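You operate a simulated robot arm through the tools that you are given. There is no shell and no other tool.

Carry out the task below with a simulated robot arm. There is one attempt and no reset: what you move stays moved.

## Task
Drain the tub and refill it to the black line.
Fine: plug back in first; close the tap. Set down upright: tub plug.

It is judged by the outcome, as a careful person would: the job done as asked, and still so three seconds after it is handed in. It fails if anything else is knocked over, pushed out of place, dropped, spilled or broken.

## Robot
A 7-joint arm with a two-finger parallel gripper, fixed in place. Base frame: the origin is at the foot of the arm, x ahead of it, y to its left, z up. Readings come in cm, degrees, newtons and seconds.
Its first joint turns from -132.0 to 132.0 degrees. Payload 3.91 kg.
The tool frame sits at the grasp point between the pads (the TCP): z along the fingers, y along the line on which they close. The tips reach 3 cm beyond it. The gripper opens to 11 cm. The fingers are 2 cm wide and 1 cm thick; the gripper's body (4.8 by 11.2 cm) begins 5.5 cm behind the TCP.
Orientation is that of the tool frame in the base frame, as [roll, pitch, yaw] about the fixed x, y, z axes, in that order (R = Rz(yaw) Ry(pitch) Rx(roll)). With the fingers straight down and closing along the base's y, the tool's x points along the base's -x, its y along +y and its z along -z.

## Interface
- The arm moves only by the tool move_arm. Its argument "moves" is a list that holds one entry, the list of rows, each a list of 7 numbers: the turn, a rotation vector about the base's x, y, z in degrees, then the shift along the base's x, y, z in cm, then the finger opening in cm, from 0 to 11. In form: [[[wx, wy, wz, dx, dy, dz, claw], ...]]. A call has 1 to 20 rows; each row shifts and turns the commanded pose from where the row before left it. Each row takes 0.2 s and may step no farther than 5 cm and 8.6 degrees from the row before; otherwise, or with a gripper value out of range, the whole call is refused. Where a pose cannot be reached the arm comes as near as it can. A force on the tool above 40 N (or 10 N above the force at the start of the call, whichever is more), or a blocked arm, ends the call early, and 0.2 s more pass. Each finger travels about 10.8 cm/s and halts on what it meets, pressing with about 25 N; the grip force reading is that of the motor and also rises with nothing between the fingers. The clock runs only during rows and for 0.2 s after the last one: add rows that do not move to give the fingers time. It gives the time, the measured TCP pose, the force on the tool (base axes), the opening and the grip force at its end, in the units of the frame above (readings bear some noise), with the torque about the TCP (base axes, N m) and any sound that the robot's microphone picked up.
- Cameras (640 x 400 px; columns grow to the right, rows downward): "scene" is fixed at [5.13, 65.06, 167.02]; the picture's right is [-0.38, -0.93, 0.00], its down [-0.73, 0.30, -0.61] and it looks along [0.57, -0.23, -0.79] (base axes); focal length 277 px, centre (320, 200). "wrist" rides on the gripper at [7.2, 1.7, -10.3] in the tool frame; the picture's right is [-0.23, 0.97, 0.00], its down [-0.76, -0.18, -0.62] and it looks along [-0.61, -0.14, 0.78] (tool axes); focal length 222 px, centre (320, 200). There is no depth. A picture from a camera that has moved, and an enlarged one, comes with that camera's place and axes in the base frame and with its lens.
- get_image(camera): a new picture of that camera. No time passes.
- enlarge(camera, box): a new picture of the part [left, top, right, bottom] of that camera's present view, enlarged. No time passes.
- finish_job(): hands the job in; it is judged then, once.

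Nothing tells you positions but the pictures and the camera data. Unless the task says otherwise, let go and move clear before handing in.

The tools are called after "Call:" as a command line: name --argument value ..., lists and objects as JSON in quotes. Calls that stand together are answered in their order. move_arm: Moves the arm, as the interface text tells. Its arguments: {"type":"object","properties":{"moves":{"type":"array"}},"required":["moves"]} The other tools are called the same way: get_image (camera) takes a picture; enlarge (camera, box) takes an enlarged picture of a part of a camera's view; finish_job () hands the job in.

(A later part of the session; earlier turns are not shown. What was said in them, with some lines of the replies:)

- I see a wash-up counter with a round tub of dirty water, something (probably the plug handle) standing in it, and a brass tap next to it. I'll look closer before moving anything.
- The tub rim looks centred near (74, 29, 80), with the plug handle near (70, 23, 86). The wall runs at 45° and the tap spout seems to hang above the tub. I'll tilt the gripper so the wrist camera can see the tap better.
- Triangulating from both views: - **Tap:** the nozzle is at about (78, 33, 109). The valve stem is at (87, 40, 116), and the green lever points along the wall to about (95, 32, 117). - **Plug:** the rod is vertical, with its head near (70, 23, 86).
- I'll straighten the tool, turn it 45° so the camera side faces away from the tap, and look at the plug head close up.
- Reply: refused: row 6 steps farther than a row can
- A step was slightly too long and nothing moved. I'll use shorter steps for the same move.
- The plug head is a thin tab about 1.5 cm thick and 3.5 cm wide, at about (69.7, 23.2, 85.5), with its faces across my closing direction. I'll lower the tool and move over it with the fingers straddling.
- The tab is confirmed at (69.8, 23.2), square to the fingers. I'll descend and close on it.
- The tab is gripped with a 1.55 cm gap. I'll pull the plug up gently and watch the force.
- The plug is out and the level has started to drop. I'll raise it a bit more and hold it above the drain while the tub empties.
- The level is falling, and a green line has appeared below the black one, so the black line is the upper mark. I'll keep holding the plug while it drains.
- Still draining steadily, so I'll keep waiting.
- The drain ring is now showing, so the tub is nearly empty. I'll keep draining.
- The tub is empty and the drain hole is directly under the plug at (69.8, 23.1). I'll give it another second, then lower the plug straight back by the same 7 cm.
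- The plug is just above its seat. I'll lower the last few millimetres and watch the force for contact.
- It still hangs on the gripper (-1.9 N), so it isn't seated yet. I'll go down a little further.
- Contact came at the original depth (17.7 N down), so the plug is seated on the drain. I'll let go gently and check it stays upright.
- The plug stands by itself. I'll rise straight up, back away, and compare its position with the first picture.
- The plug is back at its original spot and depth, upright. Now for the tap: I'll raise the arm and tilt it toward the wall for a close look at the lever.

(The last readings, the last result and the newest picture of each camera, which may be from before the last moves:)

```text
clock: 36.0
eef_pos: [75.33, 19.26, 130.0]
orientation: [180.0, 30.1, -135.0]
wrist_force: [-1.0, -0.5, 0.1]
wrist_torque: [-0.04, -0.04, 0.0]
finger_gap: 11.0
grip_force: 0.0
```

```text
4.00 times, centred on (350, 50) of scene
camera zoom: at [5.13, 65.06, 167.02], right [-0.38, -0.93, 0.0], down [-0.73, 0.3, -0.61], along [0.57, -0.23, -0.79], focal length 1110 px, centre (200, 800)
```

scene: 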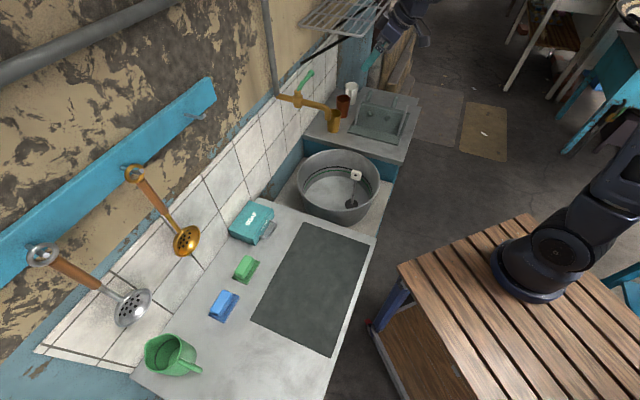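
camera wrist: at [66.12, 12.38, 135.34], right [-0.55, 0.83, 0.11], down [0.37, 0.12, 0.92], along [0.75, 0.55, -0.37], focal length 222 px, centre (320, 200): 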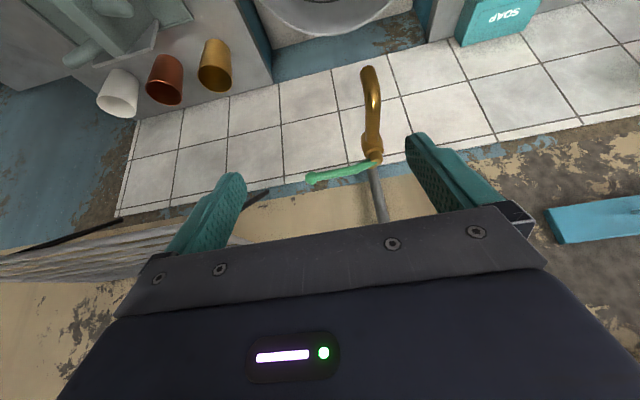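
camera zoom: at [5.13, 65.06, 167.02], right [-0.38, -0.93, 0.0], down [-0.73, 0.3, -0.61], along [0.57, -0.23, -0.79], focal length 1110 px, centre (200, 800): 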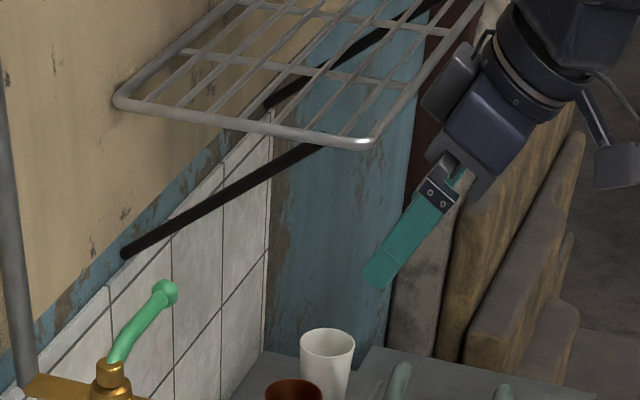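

The rack and its strut are well to the side, and the wall is at n ≈ 99.6 (n is distance out toward the wall). The lever is horizontal at z ≈ 117.2, running from the stem (86.7, 40.2) to the ball (94.7, 32.0). I'll close the fingers into a post and go to a point above and behind the lever to check I can reach it.

Call:
move_arm --moves '[[[0, 0, 0, 0, 0, 0, 5], [0, 0, 0, 0, 0, 0, 0], [0, 0, 0, 3, 2.8, 0, 0], [0, 0, 0, 3, 2.8, 0, 0], [0, 0, 0, 3, 2.8, -1, 0], [0, 0, 0, 3, 2.8, -1, 0], [0, 0, 0, 3, 2.8, -1, 0], [0, 0, 0, 3.2, 3.2, -1, 0], [0, 0, 0, 0, 0, 0, 0]]]'

Call:
get_image --camera "wrist"

Call:
enlarge --camera "scene" --box '[255, 20, 415, 140]'

```text
clock: 38.0
eef_pos: [93.55, 36.76, 125.83]
orientation: [180.0, 30.0, -135.0]
wrist_force: [-0.1, -0.1, -0.6]
wrist_torque: [0.0, 0.0, 0.04]
finger_gap: 0.0
grip_force: 25.3
```

```text
taken
camera wrist: at [84.21, 29.81, 131.21], right [-0.55, 0.83, 0.11], down [0.37, 0.12, 0.92], along [0.75, 0.55, -0.37], focal length 222 px, centre (320, 200)
```

wrist: 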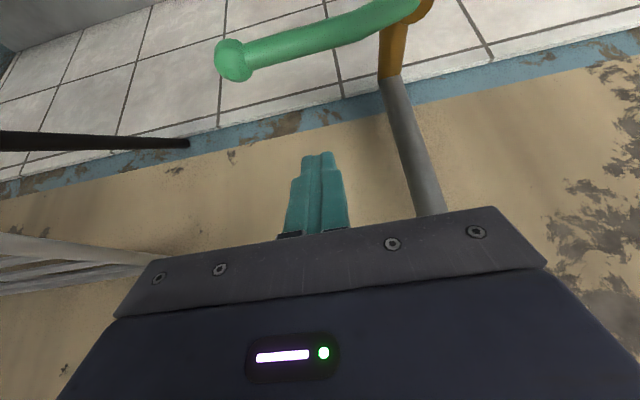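

```text
3.33 times, centred on (335, 80) of scene
camera zoom: at [5.13, 65.06, 167.02], right [-0.38, -0.93, 0.0], down [-0.73, 0.3, -0.61], along [0.57, -0.23, -0.79], focal length 925 px, centre (270, 600)
```

zoom: 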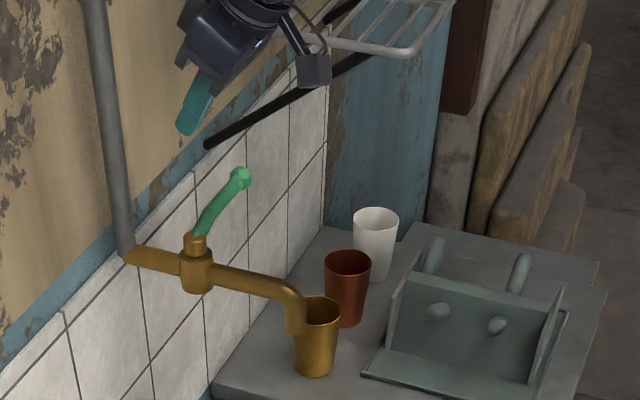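

Reach is fine and the lever position checks out: ball at (94.6, 32.0). I'll descend behind the lever on the wall side.

Call:
move_arm --moves '[[[0, 0, 0, 0, 0, -2, 0], [0, 0, 0, 0, 0, -2, 0], [0, 0, 0, 0, 0, -2, 0], [0, 0, 0, 0, 0, -1.6, 0], [0, 0, 0, 0, 0, 0, 0]]]'

Call:
get_image --camera "wrist"

Call:
enlarge --camera "scene" --box '[255, 20, 415, 140]'

```text
clock: 39.2
eef_pos: [93.75, 36.6, 118.09]
orientation: [-179.9, 30.0, -135.0]
wrist_force: [0.2, 0.7, -0.2]
wrist_torque: [-0.01, 0.01, -0.02]
finger_gap: 0.01
grip_force: 25.0
```

```text
taken
camera wrist: at [84.29, 29.64, 123.45], right [-0.55, 0.83, 0.11], down [0.37, 0.12, 0.92], along [0.75, 0.55, -0.37], focal length 222 px, centre (320, 200)
```

wrist: 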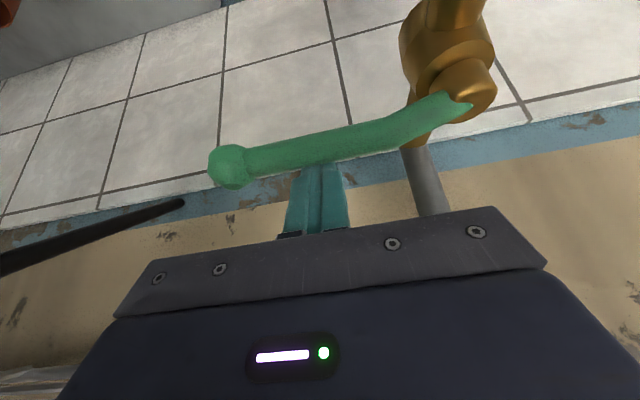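

```text
3.33 times, centred on (335, 80) of scene
camera zoom: at [5.13, 65.06, 167.02], right [-0.38, -0.93, 0.0], down [-0.73, 0.3, -0.61], along [0.57, -0.23, -0.79], focal length 925 px, centre (270, 600)
```

zoom: 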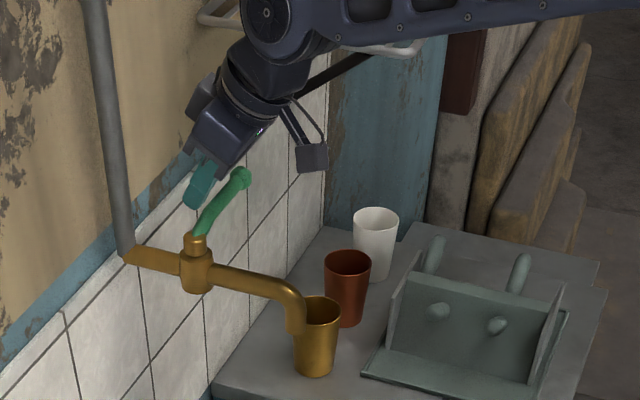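

The post is behind the lever. I'll pull it slowly away from the wall and watch for force and water.

Call:
move_arm --moves '[[[0, 0, 0, -0.7, -0.65, 0, 0], [0, 0, 0, -0.7, -0.65, 0, 0], [0, 0, 0, -0.7, -0.65, 0, 0], [0, 0, 0, -0.7, -0.65, 0, 0]]]'

Call:
get_image --camera "wrist"

Call:
enlarge --camera "scene" --box '[255, 60, 415, 220]'

```text
clock: 40.2
eef_pos: [90.65, 34.19, 118.26]
orientation: [-180.0, 30.1, -134.8]
wrist_force: [1.0, 1.6, 3.2]
wrist_torque: [0.03, 0.04, 0.0]
finger_gap: 0.0
grip_force: 24.5
```

```text
taken
camera wrist: at [81.38, 27.14, 123.49], right [-0.55, 0.83, 0.11], down [0.37, 0.12, 0.92], along [0.75, 0.55, -0.37], focal length 222 px, centre (320, 200)
```

wrist: 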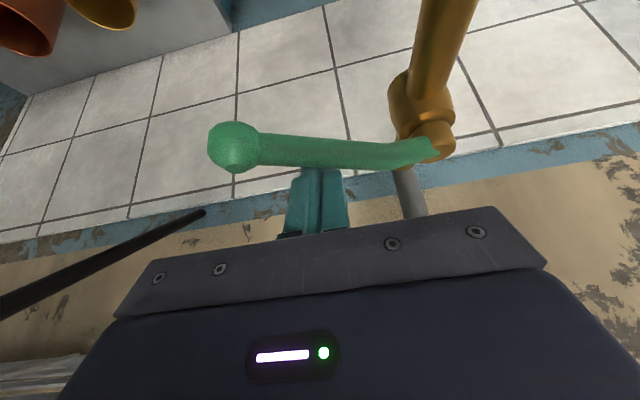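

```text
2.50 times, centred on (335, 140) of scene
camera zoom: at [5.13, 65.06, 167.02], right [-0.38, -0.93, 0.0], down [-0.73, 0.3, -0.61], along [0.57, -0.23, -0.79], focal length 694 px, centre (282, 350)
```

zoom: 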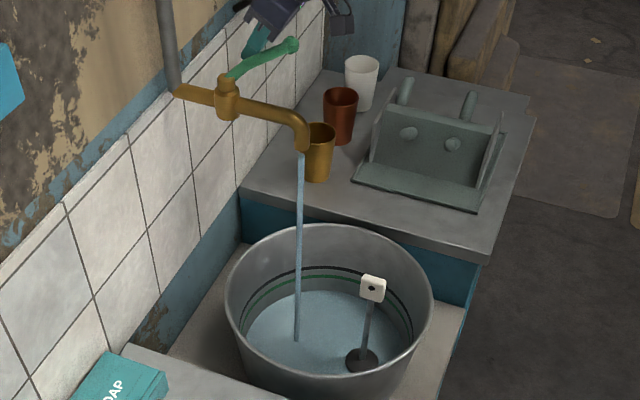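

Water is running into the tub with the lever only about 20° open, which is a good rate to control. I'll hop over to the front side of the lever so I'm ready to close it.

Call:
move_arm --moves '[[[0, 0, 0, 0.2, 0.2, 1, 0], [0, 0, 0, 0, 0, 4, 0], [0, 0, 0, -2.2, -2.2, 0, 0], [0, 0, 0, -2.2, -2.2, 0, 0], [0, 0, 0, 0, 0, -2.5, 0], [0, 0, 0, 0, 0, -2.5, 0]]]'

Call:
get_image --camera "wrist"

Call:
enlarge --camera "scene" --box '[255, 60, 415, 220]'

```text
clock: 41.6
eef_pos: [86.48, 29.79, 118.23]
orientation: [-180.0, 30.0, -135.0]
wrist_force: [-0.3, -0.1, 1.1]
wrist_torque: [-0.02, 0.03, 0.01]
finger_gap: 0.0
grip_force: 25.1
```

```text
taken
camera wrist: at [77.17, 22.97, 123.52], right [-0.55, 0.83, 0.11], down [0.37, 0.12, 0.92], along [0.75, 0.55, -0.37], focal length 222 px, centre (320, 200)
```

wrist: 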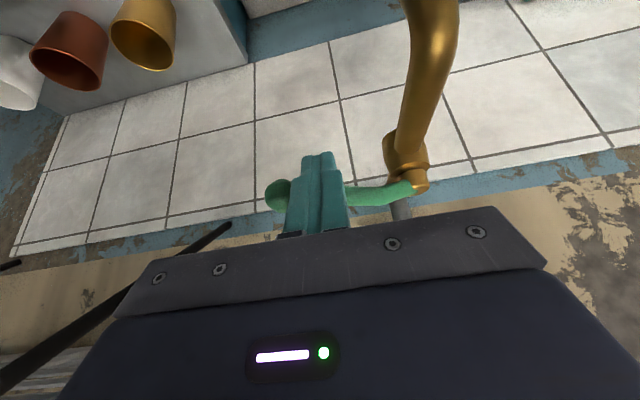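

```text
2.50 times, centred on (335, 140) of scene
camera zoom: at [5.13, 65.06, 167.02], right [-0.38, -0.93, 0.0], down [-0.73, 0.3, -0.61], along [0.57, -0.23, -0.79], focal length 694 px, centre (282, 350)
```

zoom: 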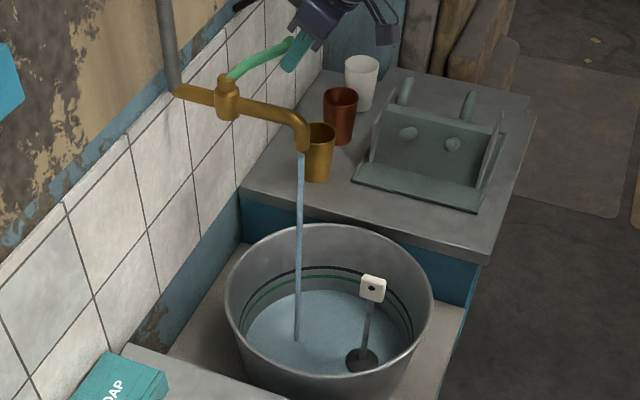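

The post is now in front of the lever, ready to push it closed. I'll watch the fill rate.

Call:
enlarge --camera "scene" --box '[280, 135, 400, 235]'

Call:
move_arm --moves '[[[0, 0, 0, 0, 0, 0, 0], [0, 0, 0, 0, 0, 0, 0], [0, 0, 0, 0, 0, 0, 0], [0, 0, 0, 0, 0, 0, 0], [0, 0, 0, 0, 0, 0, 0], [0, 0, 0, 0, 0, 0, 0], [0, 0, 0, 0, 0, 0, 0], [0, 0, 0, 0, 0, 0, 0], [0, 0, 0, 0, 0, 0, 0], [0, 0, 0, 0, 0, 0, 0]]]'

Call:
enlarge --camera "scene" --box '[280, 135, 400, 235]'

```text
4.00 times, centred on (340, 185) of scene
camera zoom: at [5.13, 65.06, 167.02], right [-0.38, -0.93, 0.0], down [-0.73, 0.3, -0.61], along [0.57, -0.23, -0.79], focal length 1110 px, centre (240, 260)
```

zoom: 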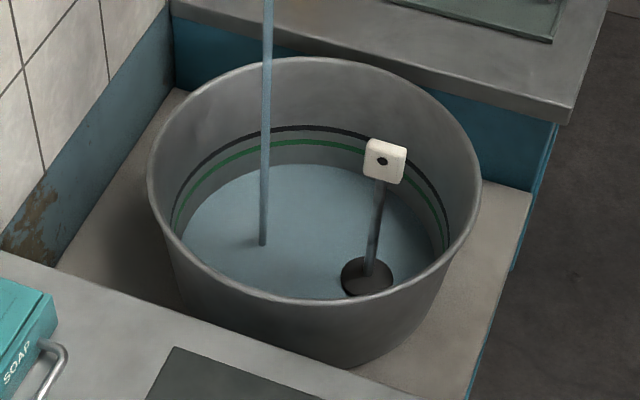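

```text
clock: 43.8
eef_pos: [86.59, 29.85, 118.28]
orientation: [-180.0, 30.0, -134.9]
wrist_force: [0.3, 0.5, 0.3]
wrist_torque: [0.03, 0.01, 0.0]
finger_gap: 0.01
grip_force: 24.8
```

```text
4.00 times, centred on (340, 185) of scene
camera zoom: at [5.13, 65.06, 167.02], right [-0.38, -0.93, 0.0], down [-0.73, 0.3, -0.61], along [0.57, -0.23, -0.79], focal length 1110 px, centre (240, 260)
```

zoom: 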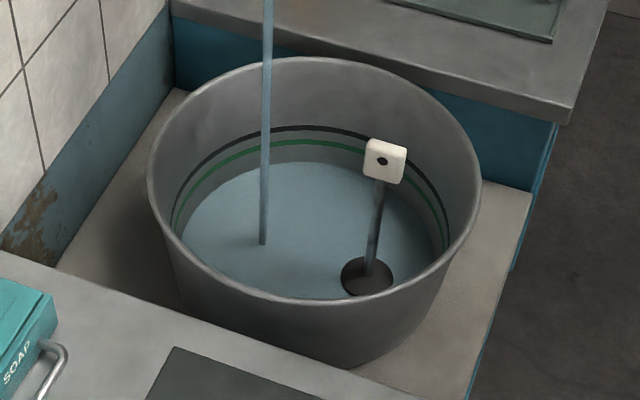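

The level is rising slowly. I'll keep filling in 4-second stretches and check each time.

Call:
move_arm --moves '[[[0, 0, 0, 0, 0, 0, 0], [0, 0, 0, 0, 0, 0, 0], [0, 0, 0, 0, 0, 0, 0], [0, 0, 0, 0, 0, 0, 0], [0, 0, 0, 0, 0, 0, 0], [0, 0, 0, 0, 0, 0, 0], [0, 0, 0, 0, 0, 0, 0], [0, 0, 0, 0, 0, 0, 0], [0, 0, 0, 0, 0, 0, 0], [0, 0, 0, 0, 0, 0, 0], [0, 0, 0, 0, 0, 0, 0], [0, 0, 0, 0, 0, 0, 0], [0, 0, 0, 0, 0, 0, 0], [0, 0, 0, 0, 0, 0, 0], [0, 0, 0, 0, 0, 0, 0], [0, 0, 0, 0, 0, 0, 0], [0, 0, 0, 0, 0, 0, 0], [0, 0, 0, 0, 0, 0, 0], [0, 0, 0, 0, 0, 0, 0], [0, 0, 0, 0, 0, 0, 0]]]'

Call:
enlarge --camera "scene" --box '[280, 135, 400, 235]'

```text
clock: 48.0
eef_pos: [86.66, 29.9, 118.22]
orientation: [179.9, 30.0, -135.0]
wrist_force: [0.1, -0.3, 0.8]
wrist_torque: [-0.03, -0.01, 0.08]
finger_gap: 0.0
grip_force: 25.8
```

```text
4.00 times, centred on (340, 185) of scene
camera zoom: at [5.13, 65.06, 167.02], right [-0.38, -0.93, 0.0], down [-0.73, 0.3, -0.61], along [0.57, -0.23, -0.79], focal length 1110 px, centre (240, 260)
```

zoom: 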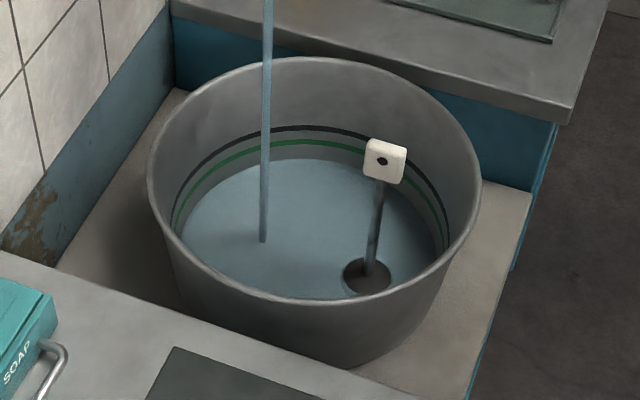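

It's rising about 1 px per second in this view, with roughly 30 px to go. I'll keep filling.

Call:
move_arm --moves '[[[0, 0, 0, 0, 0, 0, 0], [0, 0, 0, 0, 0, 0, 0], [0, 0, 0, 0, 0, 0, 0], [0, 0, 0, 0, 0, 0, 0], [0, 0, 0, 0, 0, 0, 0], [0, 0, 0, 0, 0, 0, 0], [0, 0, 0, 0, 0, 0, 0], [0, 0, 0, 0, 0, 0, 0], [0, 0, 0, 0, 0, 0, 0], [0, 0, 0, 0, 0, 0, 0], [0, 0, 0, 0, 0, 0, 0], [0, 0, 0, 0, 0, 0, 0], [0, 0, 0, 0, 0, 0, 0], [0, 0, 0, 0, 0, 0, 0], [0, 0, 0, 0, 0, 0, 0], [0, 0, 0, 0, 0, 0, 0], [0, 0, 0, 0, 0, 0, 0], [0, 0, 0, 0, 0, 0, 0], [0, 0, 0, 0, 0, 0, 0], [0, 0, 0, 0, 0, 0, 0]]]'

Call:
enlarge --camera "scene" --box '[280, 135, 400, 235]'

```text
clock: 52.2
eef_pos: [86.48, 29.94, 118.11]
orientation: [-180.0, 29.9, -135.1]
wrist_force: [0.3, 1.2, 0.7]
wrist_torque: [-0.03, 0.02, 0.0]
finger_gap: 0.02
grip_force: 25.2
```

```text
4.00 times, centred on (340, 185) of scene
camera zoom: at [5.13, 65.06, 167.02], right [-0.38, -0.93, 0.0], down [-0.73, 0.3, -0.61], along [0.57, -0.23, -0.79], focal length 1110 px, centre (240, 260)
```

zoom: 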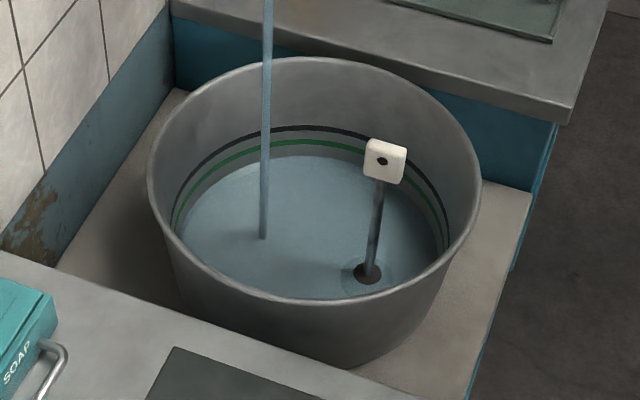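

The level is at about v=155 and rising steadily, and the plug is holding. I'll continue.

Call:
move_arm --moves '[[[0, 0, 0, 0, 0, 0, 0], [0, 0, 0, 0, 0, 0, 0], [0, 0, 0, 0, 0, 0, 0], [0, 0, 0, 0, 0, 0, 0], [0, 0, 0, 0, 0, 0, 0], [0, 0, 0, 0, 0, 0, 0], [0, 0, 0, 0, 0, 0, 0], [0, 0, 0, 0, 0, 0, 0], [0, 0, 0, 0, 0, 0, 0], [0, 0, 0, 0, 0, 0, 0], [0, 0, 0, 0, 0, 0, 0], [0, 0, 0, 0, 0, 0, 0], [0, 0, 0, 0, 0, 0, 0], [0, 0, 0, 0, 0, 0, 0], [0, 0, 0, 0, 0, 0, 0], [0, 0, 0, 0, 0, 0, 0], [0, 0, 0, 0, 0, 0, 0], [0, 0, 0, 0, 0, 0, 0], [0, 0, 0, 0, 0, 0, 0], [0, 0, 0, 0, 0, 0, 0]]]'

Call:
enlarge --camera "scene" --box '[280, 135, 400, 235]'

```text
clock: 56.4
eef_pos: [86.56, 29.8, 118.22]
orientation: [180.0, 29.9, -134.9]
wrist_force: [-0.2, -0.5, -0.2]
wrist_torque: [0.01, 0.0, 0.02]
finger_gap: 0.0
grip_force: 25.1
```

```text
4.00 times, centred on (340, 185) of scene
camera zoom: at [5.13, 65.06, 167.02], right [-0.38, -0.93, 0.0], down [-0.73, 0.3, -0.61], along [0.57, -0.23, -0.79], focal length 1110 px, centre (240, 260)
```

zoom: 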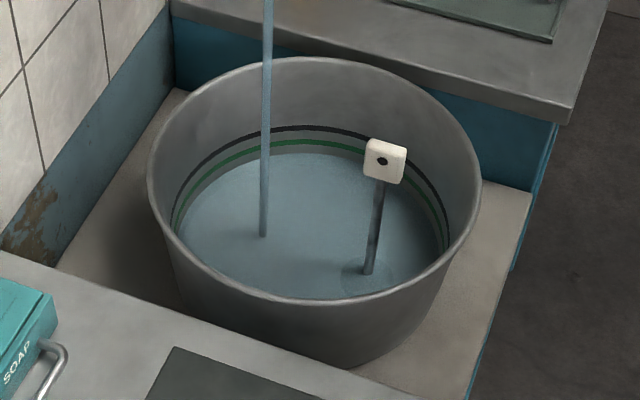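

Call:
move_arm --moves '[[[0, 0, 0, 0, 0, 0, 0], [0, 0, 0, 0, 0, 0, 0], [0, 0, 0, 0, 0, 0, 0], [0, 0, 0, 0, 0, 0, 0], [0, 0, 0, 0, 0, 0, 0], [0, 0, 0, 0, 0, 0, 0], [0, 0, 0, 0, 0, 0, 0], [0, 0, 0, 0, 0, 0, 0], [0, 0, 0, 0, 0, 0, 0], [0, 0, 0, 0, 0, 0, 0], [0, 0, 0, 0, 0, 0, 0], [0, 0, 0, 0, 0, 0, 0], [0, 0, 0, 0, 0, 0, 0], [0, 0, 0, 0, 0, 0, 0], [0, 0, 0, 0, 0, 0, 0], [0, 0, 0, 0, 0, 0, 0], [0, 0, 0, 0, 0, 0, 0], [0, 0, 0, 0, 0, 0, 0], [0, 0, 0, 0, 0, 0, 0], [0, 0, 0, 0, 0, 0, 0]]]'

Call:
enlarge --camera "scene" --box '[280, 135, 400, 235]'

```text
clock: 60.6
eef_pos: [86.57, 29.93, 118.1]
orientation: [-180.0, 30.0, -134.9]
wrist_force: [-0.7, -0.6, -0.5]
wrist_torque: [0.01, 0.01, 0.01]
finger_gap: 0.0
grip_force: 24.9
```

```text
4.00 times, centred on (340, 185) of scene
camera zoom: at [5.13, 65.06, 167.02], right [-0.38, -0.93, 0.0], down [-0.73, 0.3, -0.61], along [0.57, -0.23, -0.79], focal length 1110 px, centre (240, 260)
```

zoom: 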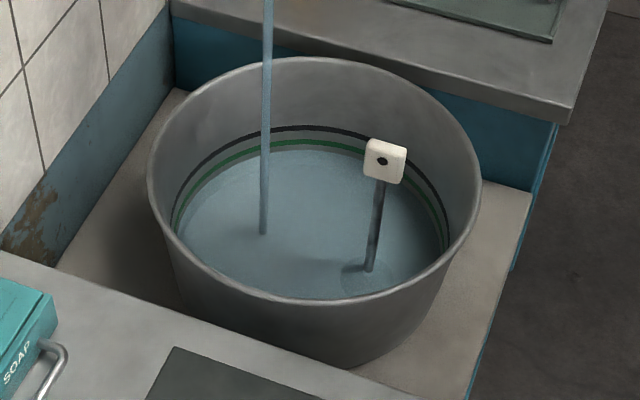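

Let me zoom further on the waterline to measure the rate accurately.

Call:
enlarge --camera "scene" --box '[320, 155, 380, 205]'

Call:
move_arm --moves '[[[0, 0, 0, 0, 0, 0, 0], [0, 0, 0, 0, 0, 0, 0], [0, 0, 0, 0, 0, 0, 0], [0, 0, 0, 0, 0, 0, 0], [0, 0, 0, 0, 0, 0, 0], [0, 0, 0, 0, 0, 0, 0], [0, 0, 0, 0, 0, 0, 0], [0, 0, 0, 0, 0, 0, 0], [0, 0, 0, 0, 0, 0, 0], [0, 0, 0, 0, 0, 0, 0], [0, 0, 0, 0, 0, 0, 0], [0, 0, 0, 0, 0, 0, 0], [0, 0, 0, 0, 0, 0, 0], [0, 0, 0, 0, 0, 0, 0], [0, 0, 0, 0, 0, 0, 0], [0, 0, 0, 0, 0, 0, 0], [0, 0, 0, 0, 0, 0, 0], [0, 0, 0, 0, 0, 0, 0], [0, 0, 0, 0, 0, 0, 0], [0, 0, 0, 0, 0, 0, 0]]]'

Call:
enlarge --camera "scene" --box '[320, 155, 380, 205]'

```text
8.00 times, centred on (350, 180) of scene
camera zoom: at [5.13, 65.06, 167.02], right [-0.38, -0.93, 0.0], down [-0.73, 0.3, -0.61], along [0.57, -0.23, -0.79], focal length 2219 px, centre (80, 360)
```

zoom: 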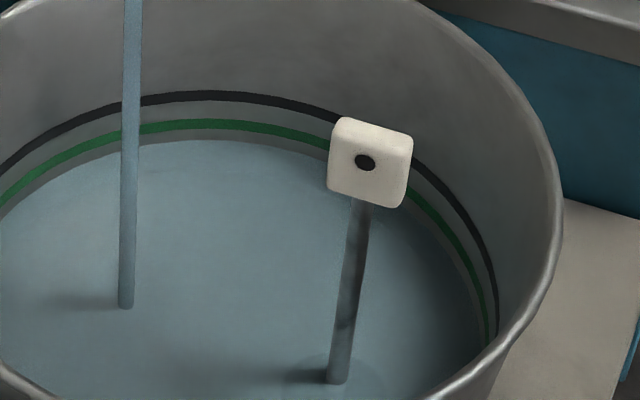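

```text
clock: 64.8
eef_pos: [86.53, 29.97, 118.15]
orientation: [-179.9, 30.0, -135.1]
wrist_force: [0.0, 0.8, 0.0]
wrist_torque: [0.01, 0.01, -0.02]
finger_gap: 0.01
grip_force: 24.9
```

```text
8.00 times, centred on (350, 180) of scene
camera zoom: at [5.13, 65.06, 167.02], right [-0.38, -0.93, 0.0], down [-0.73, 0.3, -0.61], along [0.57, -0.23, -0.79], focal length 2219 px, centre (80, 360)
```

zoom: 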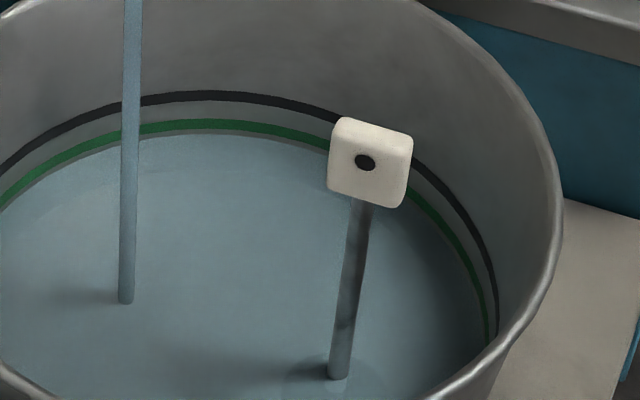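

Rate is about 1.5 px/s at this zoom, with about 35 px left to the black line. I'll keep filling.

Call:
move_arm --moves '[[[0, 0, 0, 0, 0, 0, 0], [0, 0, 0, 0, 0, 0, 0], [0, 0, 0, 0, 0, 0, 0], [0, 0, 0, 0, 0, 0, 0], [0, 0, 0, 0, 0, 0, 0], [0, 0, 0, 0, 0, 0, 0], [0, 0, 0, 0, 0, 0, 0], [0, 0, 0, 0, 0, 0, 0], [0, 0, 0, 0, 0, 0, 0], [0, 0, 0, 0, 0, 0, 0], [0, 0, 0, 0, 0, 0, 0], [0, 0, 0, 0, 0, 0, 0], [0, 0, 0, 0, 0, 0, 0], [0, 0, 0, 0, 0, 0, 0], [0, 0, 0, 0, 0, 0, 0], [0, 0, 0, 0, 0, 0, 0], [0, 0, 0, 0, 0, 0, 0], [0, 0, 0, 0, 0, 0, 0], [0, 0, 0, 0, 0, 0, 0], [0, 0, 0, 0, 0, 0, 0]]]'

Call:
enlarge --camera "scene" --box '[320, 155, 380, 205]'

```text
clock: 69.0
eef_pos: [86.49, 29.88, 118.21]
orientation: [-180.0, 30.1, -135.0]
wrist_force: [0.0, 0.9, 0.6]
wrist_torque: [0.0, -0.04, 0.03]
finger_gap: 0.01
grip_force: 25.4
```

```text
8.00 times, centred on (350, 180) of scene
camera zoom: at [5.13, 65.06, 167.02], right [-0.38, -0.93, 0.0], down [-0.73, 0.3, -0.61], along [0.57, -0.23, -0.79], focal length 2219 px, centre (80, 360)
```

zoom: 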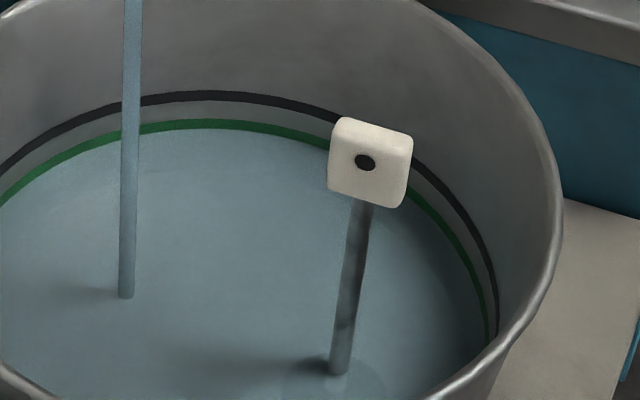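

The water is at the green line and rising toward the black one. I'll continue.

Call:
move_arm --moves '[[[0, 0, 0, 0, 0, 0, 0], [0, 0, 0, 0, 0, 0, 0], [0, 0, 0, 0, 0, 0, 0], [0, 0, 0, 0, 0, 0, 0], [0, 0, 0, 0, 0, 0, 0], [0, 0, 0, 0, 0, 0, 0], [0, 0, 0, 0, 0, 0, 0], [0, 0, 0, 0, 0, 0, 0], [0, 0, 0, 0, 0, 0, 0], [0, 0, 0, 0, 0, 0, 0], [0, 0, 0, 0, 0, 0, 0], [0, 0, 0, 0, 0, 0, 0], [0, 0, 0, 0, 0, 0, 0], [0, 0, 0, 0, 0, 0, 0], [0, 0, 0, 0, 0, 0, 0], [0, 0, 0, 0, 0, 0, 0], [0, 0, 0, 0, 0, 0, 0], [0, 0, 0, 0, 0, 0, 0], [0, 0, 0, 0, 0, 0, 0], [0, 0, 0, 0, 0, 0, 0]]]'

Call:
enlarge --camera "scene" --box '[320, 155, 380, 205]'

```text
clock: 73.2
eef_pos: [86.53, 29.92, 118.25]
orientation: [180.0, 29.9, -135.0]
wrist_force: [0.5, 0.0, -0.4]
wrist_torque: [-0.01, 0.0, 0.04]
finger_gap: 0.03
grip_force: 25.0
```

```text
8.00 times, centred on (350, 180) of scene
camera zoom: at [5.13, 65.06, 167.02], right [-0.38, -0.93, 0.0], down [-0.73, 0.3, -0.61], along [0.57, -0.23, -0.79], focal length 2219 px, centre (80, 360)
```

zoom: 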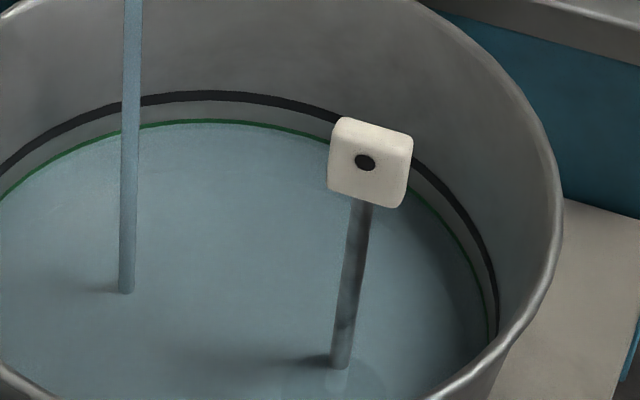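

Call:
move_arm --moves '[[[0, 0, 0, 0, 0, 0, 0], [0, 0, 0, 0, 0, 0, 0], [0, 0, 0, 0, 0, 0, 0], [0, 0, 0, 0, 0, 0, 0], [0, 0, 0, 0, 0, 0, 0], [0, 0, 0, 0, 0, 0, 0], [0, 0, 0, 0, 0, 0, 0], [0, 0, 0, 0, 0, 0, 0], [0, 0, 0, 0, 0, 0, 0], [0, 0, 0, 0, 0, 0, 0], [0, 0, 0, 0, 0, 0, 0], [0, 0, 0, 0, 0, 0, 0], [0, 0, 0, 0, 0, 0, 0], [0, 0, 0, 0, 0, 0, 0], [0, 0, 0, 0, 0, 0, 0], [0, 0, 0, 0, 0, 0, 0], [0, 0, 0, 0, 0, 0, 0], [0, 0, 0, 0, 0, 0, 0], [0, 0, 0, 0, 0, 0, 0], [0, 0, 0, 0, 0, 0, 0]]]'

Call:
enlarge --camera "scene" --box '[320, 155, 380, 205]'

```text
clock: 77.4
eef_pos: [86.58, 29.92, 118.23]
orientation: [179.9, 30.0, -134.9]
wrist_force: [-0.8, 0.0, 0.0]
wrist_torque: [0.03, 0.03, -0.03]
finger_gap: 0.0
grip_force: 24.2
```

```text
8.00 times, centred on (350, 180) of scene
camera zoom: at [5.13, 65.06, 167.02], right [-0.38, -0.93, 0.0], down [-0.73, 0.3, -0.61], along [0.57, -0.23, -0.79], focal length 2219 px, centre (80, 360)
```

zoom: 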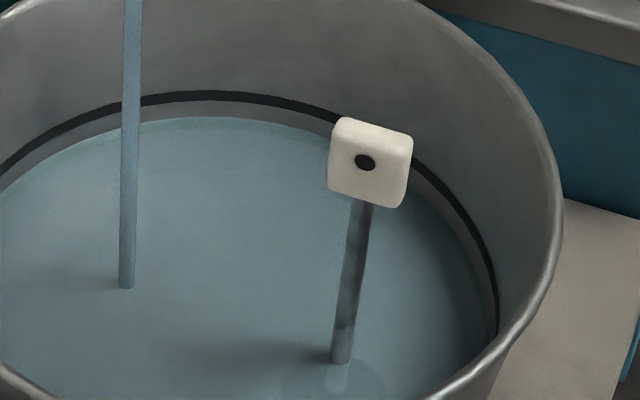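

Call:
move_arm --moves '[[[0, 0, 0, 0, 0, 0, 0], [0, 0, 0, 0, 0, 0, 0], [0, 0, 0, 0, 0, 0, 0], [0, 0, 0, 0, 0, 0, 0], [0, 0, 0, 0, 0, 0, 0], [0, 0, 0, 0, 0, 0, 0], [0, 0, 0, 0, 0, 0, 0], [0, 0, 0, 0, 0, 0, 0], [0, 0, 0, 0, 0, 0, 0], [0, 0, 0, 0, 0, 0, 0], [0, 0, 0, 0, 0, 0, 0], [0, 0, 0, 0, 0, 0, 0], [0, 0, 0, 0, 0, 0, 0], [0, 0, 0, 0, 0, 0, 0], [0, 0, 0, 0, 0, 0, 0], [0, 0, 0, 0, 0, 0, 0], [0, 0, 0, 0, 0, 0, 0], [0, 0, 0, 0, 0, 0, 0], [0, 0, 0, 0, 0, 0, 0], [0, 0, 0, 0, 0, 0, 0]]]'

Call:
enlarge --camera "scene" --box '[320, 155, 380, 205]'

Call:
get_image --camera "wrist"

```text
clock: 81.6
eef_pos: [86.58, 29.79, 118.22]
orientation: [180.0, 30.0, -135.0]
wrist_force: [0.3, 0.6, 0.6]
wrist_torque: [0.03, 0.0, 0.0]
finger_gap: 0.0
grip_force: 24.7
```

```text
8.00 times, centred on (350, 180) of scene
camera zoom: at [5.13, 65.06, 167.02], right [-0.38, -0.93, 0.0], down [-0.73, 0.3, -0.61], along [0.57, -0.23, -0.79], focal length 2219 px, centre (80, 360)
```

zoom: 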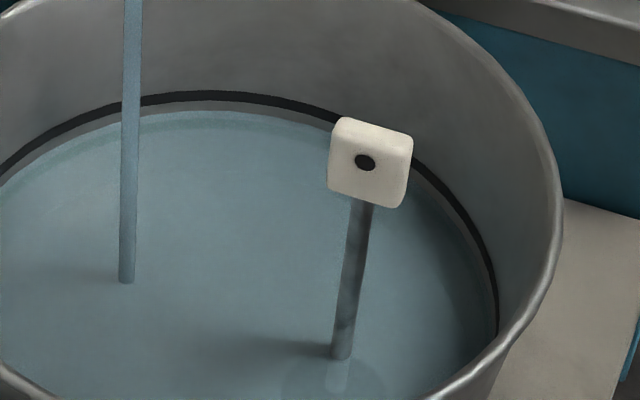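

```text
taken
camera wrist: at [77.19, 22.98, 123.51], right [-0.55, 0.83, 0.11], down [0.37, 0.12, 0.92], along [0.75, 0.55, -0.37], focal length 222 px, centre (320, 200)
```

wrist: 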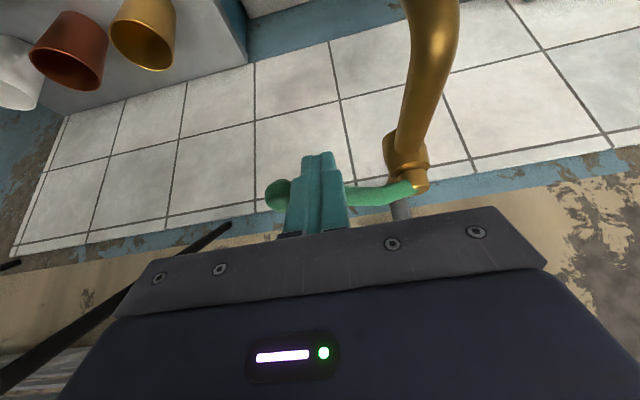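

About 1.4 cm left. I'll creep a bit nearer to the lever while waiting, without touching it.

Call:
move_arm --moves '[[[0, 0, 0, 0.4, 0.4, 0, 0], [0, 0, 0, 0.4, 0.4, 0, 0], [0, 0, 0, 0, 0, 0, 0], [0, 0, 0, 0, 0, 0, 0], [0, 0, 0, 0, 0, 0, 0], [0, 0, 0, 0, 0, 0, 0], [0, 0, 0, 0, 0, 0, 0], [0, 0, 0, 0, 0, 0, 0], [0, 0, 0, 0, 0, 0, 0], [0, 0, 0, 0, 0, 0, 0], [0, 0, 0, 0, 0, 0, 0], [0, 0, 0, 0, 0, 0, 0], [0, 0, 0, 0, 0, 0, 0], [0, 0, 0, 0, 0, 0, 0], [0, 0, 0, 0, 0, 0, 0], [0, 0, 0, 0, 0, 0, 0], [0, 0, 0, 0, 0, 0, 0], [0, 0, 0, 0, 0, 0, 0], [0, 0, 0, 0, 0, 0, 0], [0, 0, 0, 0, 0, 0, 0]]]'

Call:
enlarge --camera "scene" --box '[320, 155, 380, 205]'

Call:
get_image --camera "wrist"

```text
clock: 85.8
eef_pos: [87.21, 30.6, 118.17]
orientation: [179.9, 30.0, -135.0]
wrist_force: [-0.4, -0.1, 0.1]
wrist_torque: [0.01, -0.02, -0.03]
finger_gap: 0.02
grip_force: 24.3
```

```text
8.00 times, centred on (350, 180) of scene
camera zoom: at [5.13, 65.06, 167.02], right [-0.38, -0.93, 0.0], down [-0.73, 0.3, -0.61], along [0.57, -0.23, -0.79], focal length 2219 px, centre (80, 360)
```

zoom: 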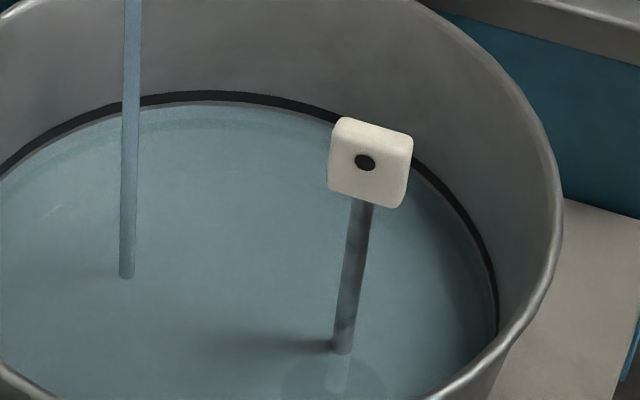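

```text
taken
camera wrist: at [77.95, 23.73, 123.49], right [-0.55, 0.83, 0.11], down [0.37, 0.12, 0.92], along [0.75, 0.55, -0.37], focal length 222 px, centre (320, 200)
```

wrist: 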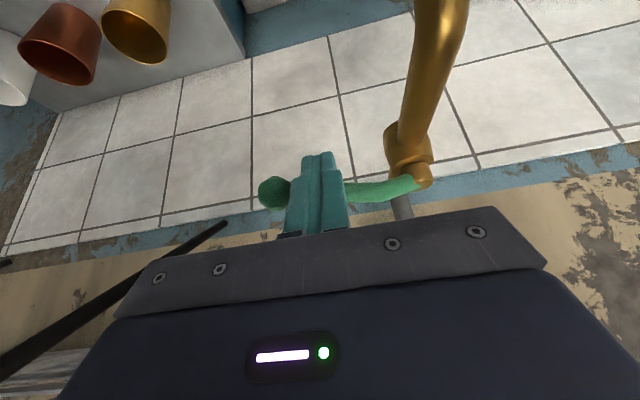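

Call:
enlarge --camera "scene" --box '[335, 160, 365, 180]'

Call:
enlarge --camera "scene" --box '[370, 170, 390, 200]'

```text
16.00 times, centred on (350, 170) of scene
camera zoom: at [5.13, 65.06, 167.02], right [-0.38, -0.93, 0.0], down [-0.73, 0.3, -0.61], along [0.57, -0.23, -0.79], focal length 4439 px, centre (-160, 680)
```

zoom: 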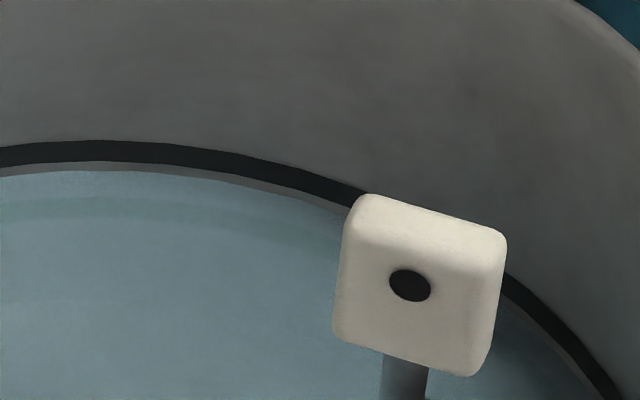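

```text
13.33 times, centred on (380, 185) of scene
camera zoom: at [5.13, 65.06, 167.02], right [-0.38, -0.93, 0.0], down [-0.73, 0.3, -0.61], along [0.57, -0.23, -0.79], focal length 3699 px, centre (-480, 400)
```

zoom: 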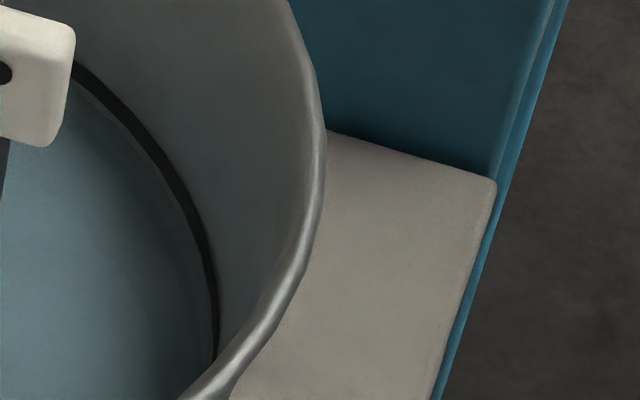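

The surface is about 0.5 cm below the line's lower edge. I'll wait 4 more seconds and then check.

Call:
move_arm --moves '[[[0, 0, 0, 0, 0, 0, 0], [0, 0, 0, 0, 0, 0, 0], [0, 0, 0, 0, 0, 0, 0], [0, 0, 0, 0, 0, 0, 0], [0, 0, 0, 0, 0, 0, 0], [0, 0, 0, 0, 0, 0, 0], [0, 0, 0, 0, 0, 0, 0], [0, 0, 0, 0, 0, 0, 0], [0, 0, 0, 0, 0, 0, 0], [0, 0, 0, 0, 0, 0, 0], [0, 0, 0, 0, 0, 0, 0], [0, 0, 0, 0, 0, 0, 0], [0, 0, 0, 0, 0, 0, 0], [0, 0, 0, 0, 0, 0, 0], [0, 0, 0, 0, 0, 0, 0], [0, 0, 0, 0, 0, 0, 0], [0, 0, 0, 0, 0, 0, 0], [0, 0, 0, 0, 0, 0, 0]]]'

Call:
enlarge --camera "scene" --box '[335, 160, 365, 180]'

```text
clock: 89.6
eef_pos: [87.29, 30.66, 118.21]
orientation: [180.0, 29.9, -135.0]
wrist_force: [-0.1, 0.0, -0.6]
wrist_torque: [0.0, 0.0, 0.02]
finger_gap: 0.0
grip_force: 25.0
```

```text
16.00 times, centred on (350, 170) of scene
camera zoom: at [5.13, 65.06, 167.02], right [-0.38, -0.93, 0.0], down [-0.73, 0.3, -0.61], along [0.57, -0.23, -0.79], focal length 4439 px, centre (-160, 680)
```

zoom: 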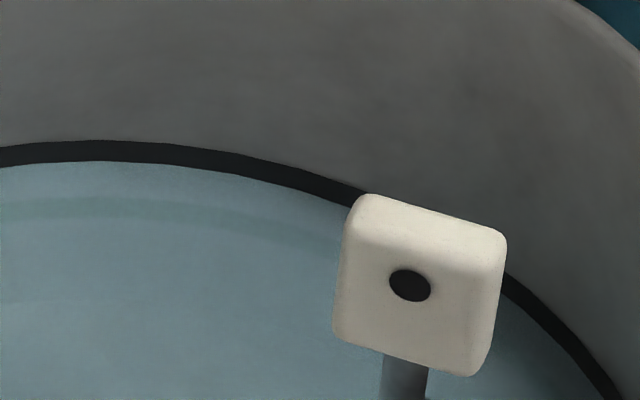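

The water just meets the lower edge of the line. I'll wait 1.6 s for it to climb into the line, then push the lever back closed.

Call:
move_arm --moves '[[[0, 0, 0, 0, 0, 0, 0], [0, 0, 0, 0, 0, 0, 0], [0, 0, 0, 0, 0, 0, 0], [0, 0, 0, 0, 0, 0, 0], [0, 0, 0, 0, 0, 0, 0], [0, 0, 0, 0, 0, 0, 0], [0, 0, 0, 0, 0, 0, 0], [0, 0, 0, 0.6, 0.5, 0, 0], [0, 0, 0, 0.6, 0.5, 0, 0], [0, 0, 0, 0.6, 0.5, 0, 0], [0, 0, 0, 0.6, 0.5, 0, 0], [0, 0, 0, 0.5, 0.4, 0, 0]]]'

Call:
enlarge --camera "scene" --box '[255, 60, 415, 220]'

Call:
get_image --camera "wrist"

Call:
enlarge --camera "scene" --box '[335, 160, 365, 180]'

```text
clock: 92.2
eef_pos: [90.24, 32.93, 118.16]
orientation: [179.9, 29.7, -135.1]
wrist_force: [-19.1, -13.7, -6.9]
wrist_torque: [-0.16, 0.46, 0.16]
finger_gap: 0.01
grip_force: 24.8
```

```text
2.50 times, centred on (335, 140) of scene
camera zoom: at [5.13, 65.06, 167.02], right [-0.38, -0.93, 0.0], down [-0.73, 0.3, -0.61], along [0.57, -0.23, -0.79], focal length 694 px, centre (282, 350)
```

zoom: 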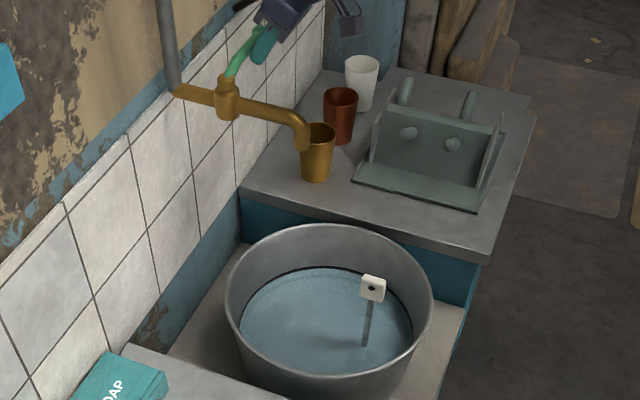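

```text
taken
camera wrist: at [80.87, 26.04, 123.4], right [-0.55, 0.83, 0.11], down [0.37, 0.12, 0.92], along [0.75, 0.55, -0.38], focal length 222 px, centre (320, 200)
```

wrist: 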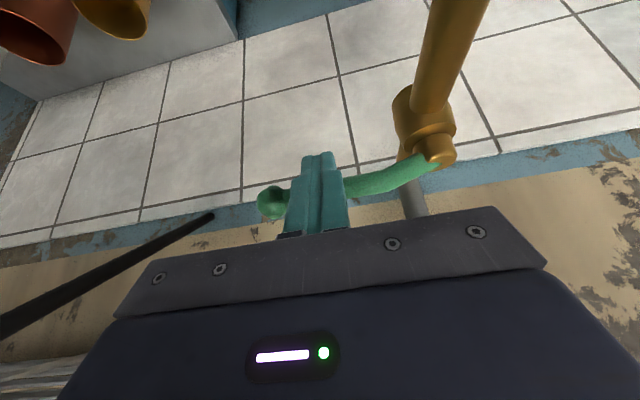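

```text
16.00 times, centred on (350, 170) of scene
camera zoom: at [5.13, 65.06, 167.02], right [-0.38, -0.93, 0.0], down [-0.73, 0.3, -0.61], along [0.57, -0.23, -0.79], focal length 4439 px, centre (-160, 680)
```

zoom: 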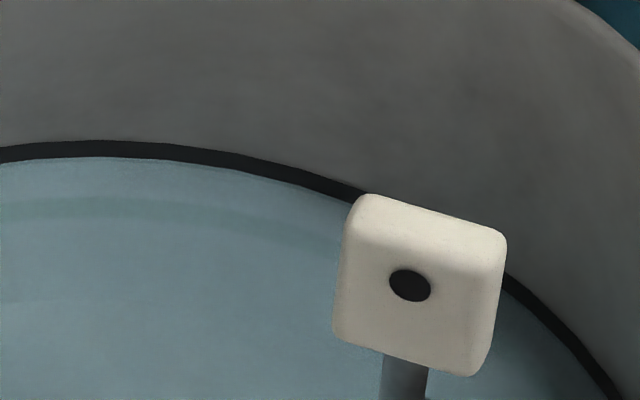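

The tap is shut with the lever at its stop, and the water surface is inside the black line. I'll back off from the lever and retreat, then check that the level holds.

Call:
move_arm --moves '[[[0, 0, 0, -0.5, -0.5, 0, 0], [0, 0, 0, -1, -1, 0, 0], [0, 0, 0, -1.5, -1.5, 1, 0], [0, 0, 0, -1.5, -2, 3, 0], [0, 0, 0, -1.5, -2, 3, 0], [0, 0, 0, -2, -2, 3, 0], [0, 0, 0, -3, -2, 1, 0], [0, 0, 0, -3, -2, 1, 0], [0, 0, 0, -3, -2, 0, 0], [0, 0, 0, -3, -2, 0, 0]]]'

Call:
enlarge --camera "scene" --box '[335, 160, 365, 180]'

Call:
get_image --camera "scene"

Call:
enlarge --camera "scene" --box '[255, 55, 375, 145]'

```text
clock: 94.4
eef_pos: [70.38, 15.96, 129.99]
orientation: [-179.9, 29.9, -134.9]
wrist_force: [0.0, -0.3, -0.8]
wrist_torque: [0.05, 0.04, 0.01]
finger_gap: 0.0
grip_force: 24.9
```

```text
16.00 times, centred on (350, 170) of scene
camera zoom: at [5.13, 65.06, 167.02], right [-0.38, -0.93, 0.0], down [-0.73, 0.3, -0.61], along [0.57, -0.23, -0.79], focal length 4439 px, centre (-160, 680)
```

zoom: 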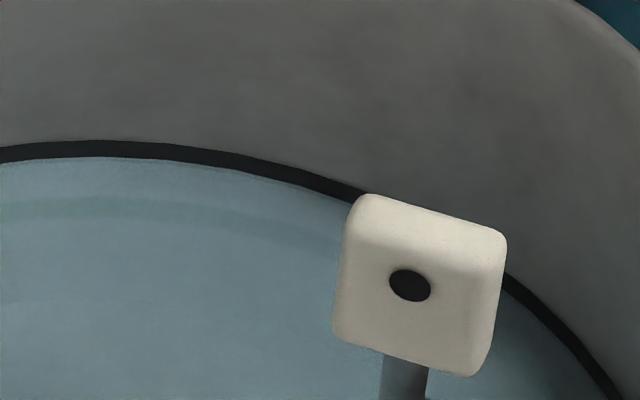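

```text
taken
```

scene: 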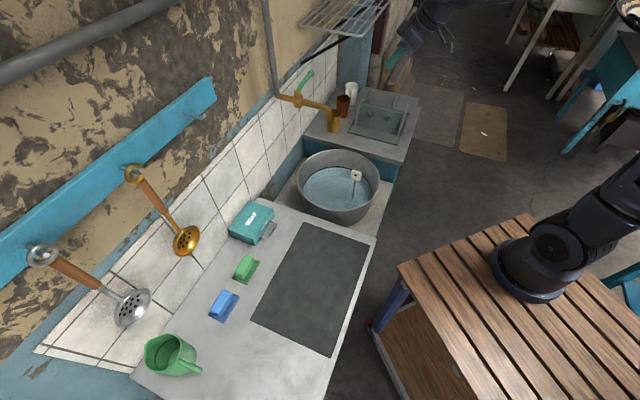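

```text
4.44 times, centred on (315, 100) of scene
camera zoom: at [5.13, 65.06, 167.02], right [-0.38, -0.93, 0.0], down [-0.73, 0.3, -0.61], along [0.57, -0.23, -0.79], focal length 1233 px, centre (342, 644)
```

zoom: 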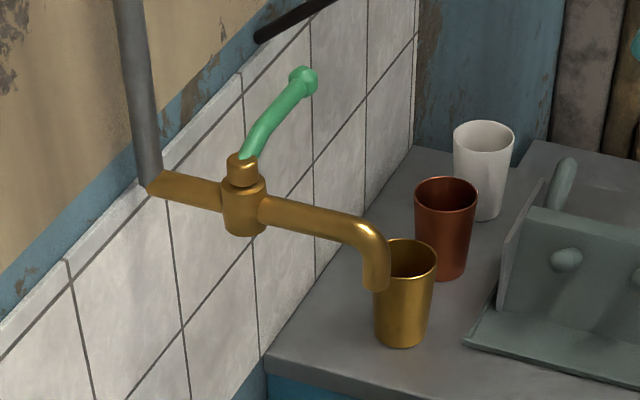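

The lever is exactly where it started and the tap isn't dripping. I'll wait 4 seconds to confirm the level holds.

Call:
move_arm --moves '[[[0, 0, 0, 0, 0, 0, 2], [0, 0, 0, 0, 0, 0, 5], [0, 0, 0, 0, 0, 0, 5], [0, 0, 0, 0, 0, 0, 5], [0, 0, 0, 0, 0, 0, 5], [0, 0, 0, 0, 0, 0, 5], [0, 0, 0, 0, 0, 0, 5], [0, 0, 0, 0, 0, 0, 5], [0, 0, 0, 0, 0, 0, 5], [0, 0, 0, 0, 0, 0, 5], [0, 0, 0, 0, 0, 0, 5], [0, 0, 0, 0, 0, 0, 5], [0, 0, 0, 0, 0, 0, 5], [0, 0, 0, 0, 0, 0, 5], [0, 0, 0, 0, 0, 0, 5], [0, 0, 0, 0, 0, 0, 5], [0, 0, 0, 0, 0, 0, 5], [0, 0, 0, 0, 0, 0, 5], [0, 0, 0, 0, 0, 0, 5], [0, 0, 0, 0, 0, 0, 5]]]'

Call:
enlarge --camera "scene" --box '[335, 160, 365, 180]'

Call:
enlarge --camera "scene" --box '[280, 135, 400, 235]'

```text
clock: 98.6
eef_pos: [70.45, 15.97, 130.12]
orientation: [-180.0, 30.0, -134.9]
wrist_force: [0.0, 0.7, -0.5]
wrist_torque: [0.0, 0.02, -0.01]
finger_gap: 4.99
grip_force: 0.0
```

```text
16.00 times, centred on (350, 170) of scene
camera zoom: at [5.13, 65.06, 167.02], right [-0.38, -0.93, 0.0], down [-0.73, 0.3, -0.61], along [0.57, -0.23, -0.79], focal length 4439 px, centre (-160, 680)
```

zoom: 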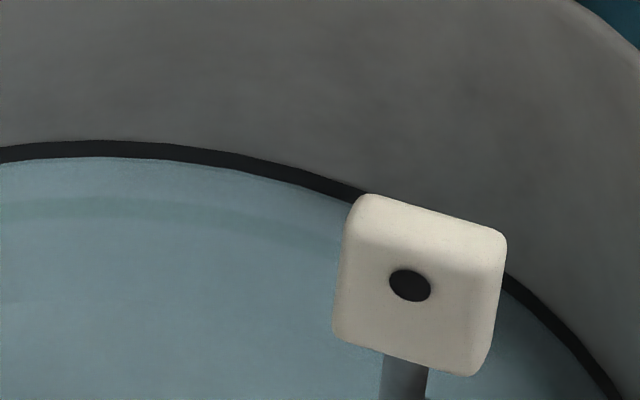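

```text
4.00 times, centred on (340, 185) of scene
camera zoom: at [5.13, 65.06, 167.02], right [-0.38, -0.93, 0.0], down [-0.73, 0.3, -0.61], along [0.57, -0.23, -0.79], focal length 1110 px, centre (240, 260)
```

zoom: 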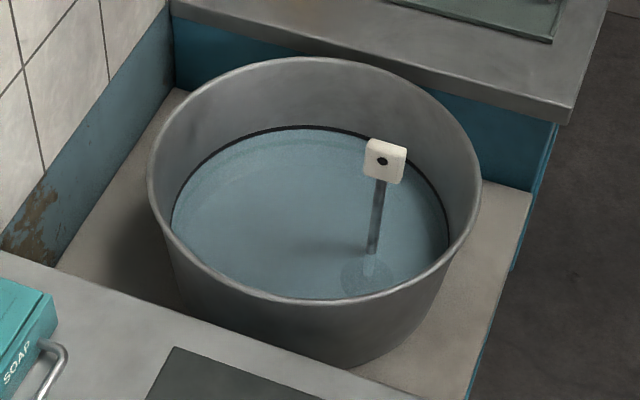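

The level is steady within the black line after several seconds. The plug stands upright in the drain, the tap is shut, nothing else has moved, and the arm is clear, so I'm handing the job in.

Call:
finish_job

```text
The job is handed in.
```

The tub has been drained and refilled to the black line, and I've handed the job in. The result of the judging hasn't come back to me.

- **Drain:** I pulled the plug and held it above the drain until the tub was empty.
- **Plug:** I put it back in before refilling, and it stands upright on its own. The level held steady for about six seconds after I shut the tap, so I saw no sign of a leak.
- **Water level:** The surface sits inside the black line, about 2 mm below its middle.
- **Tap:** It is closed, with the lever back where it started and no drip.

The scene camera shows nothing else moved or spilled. The gripper is open and clear of the tub and tap.
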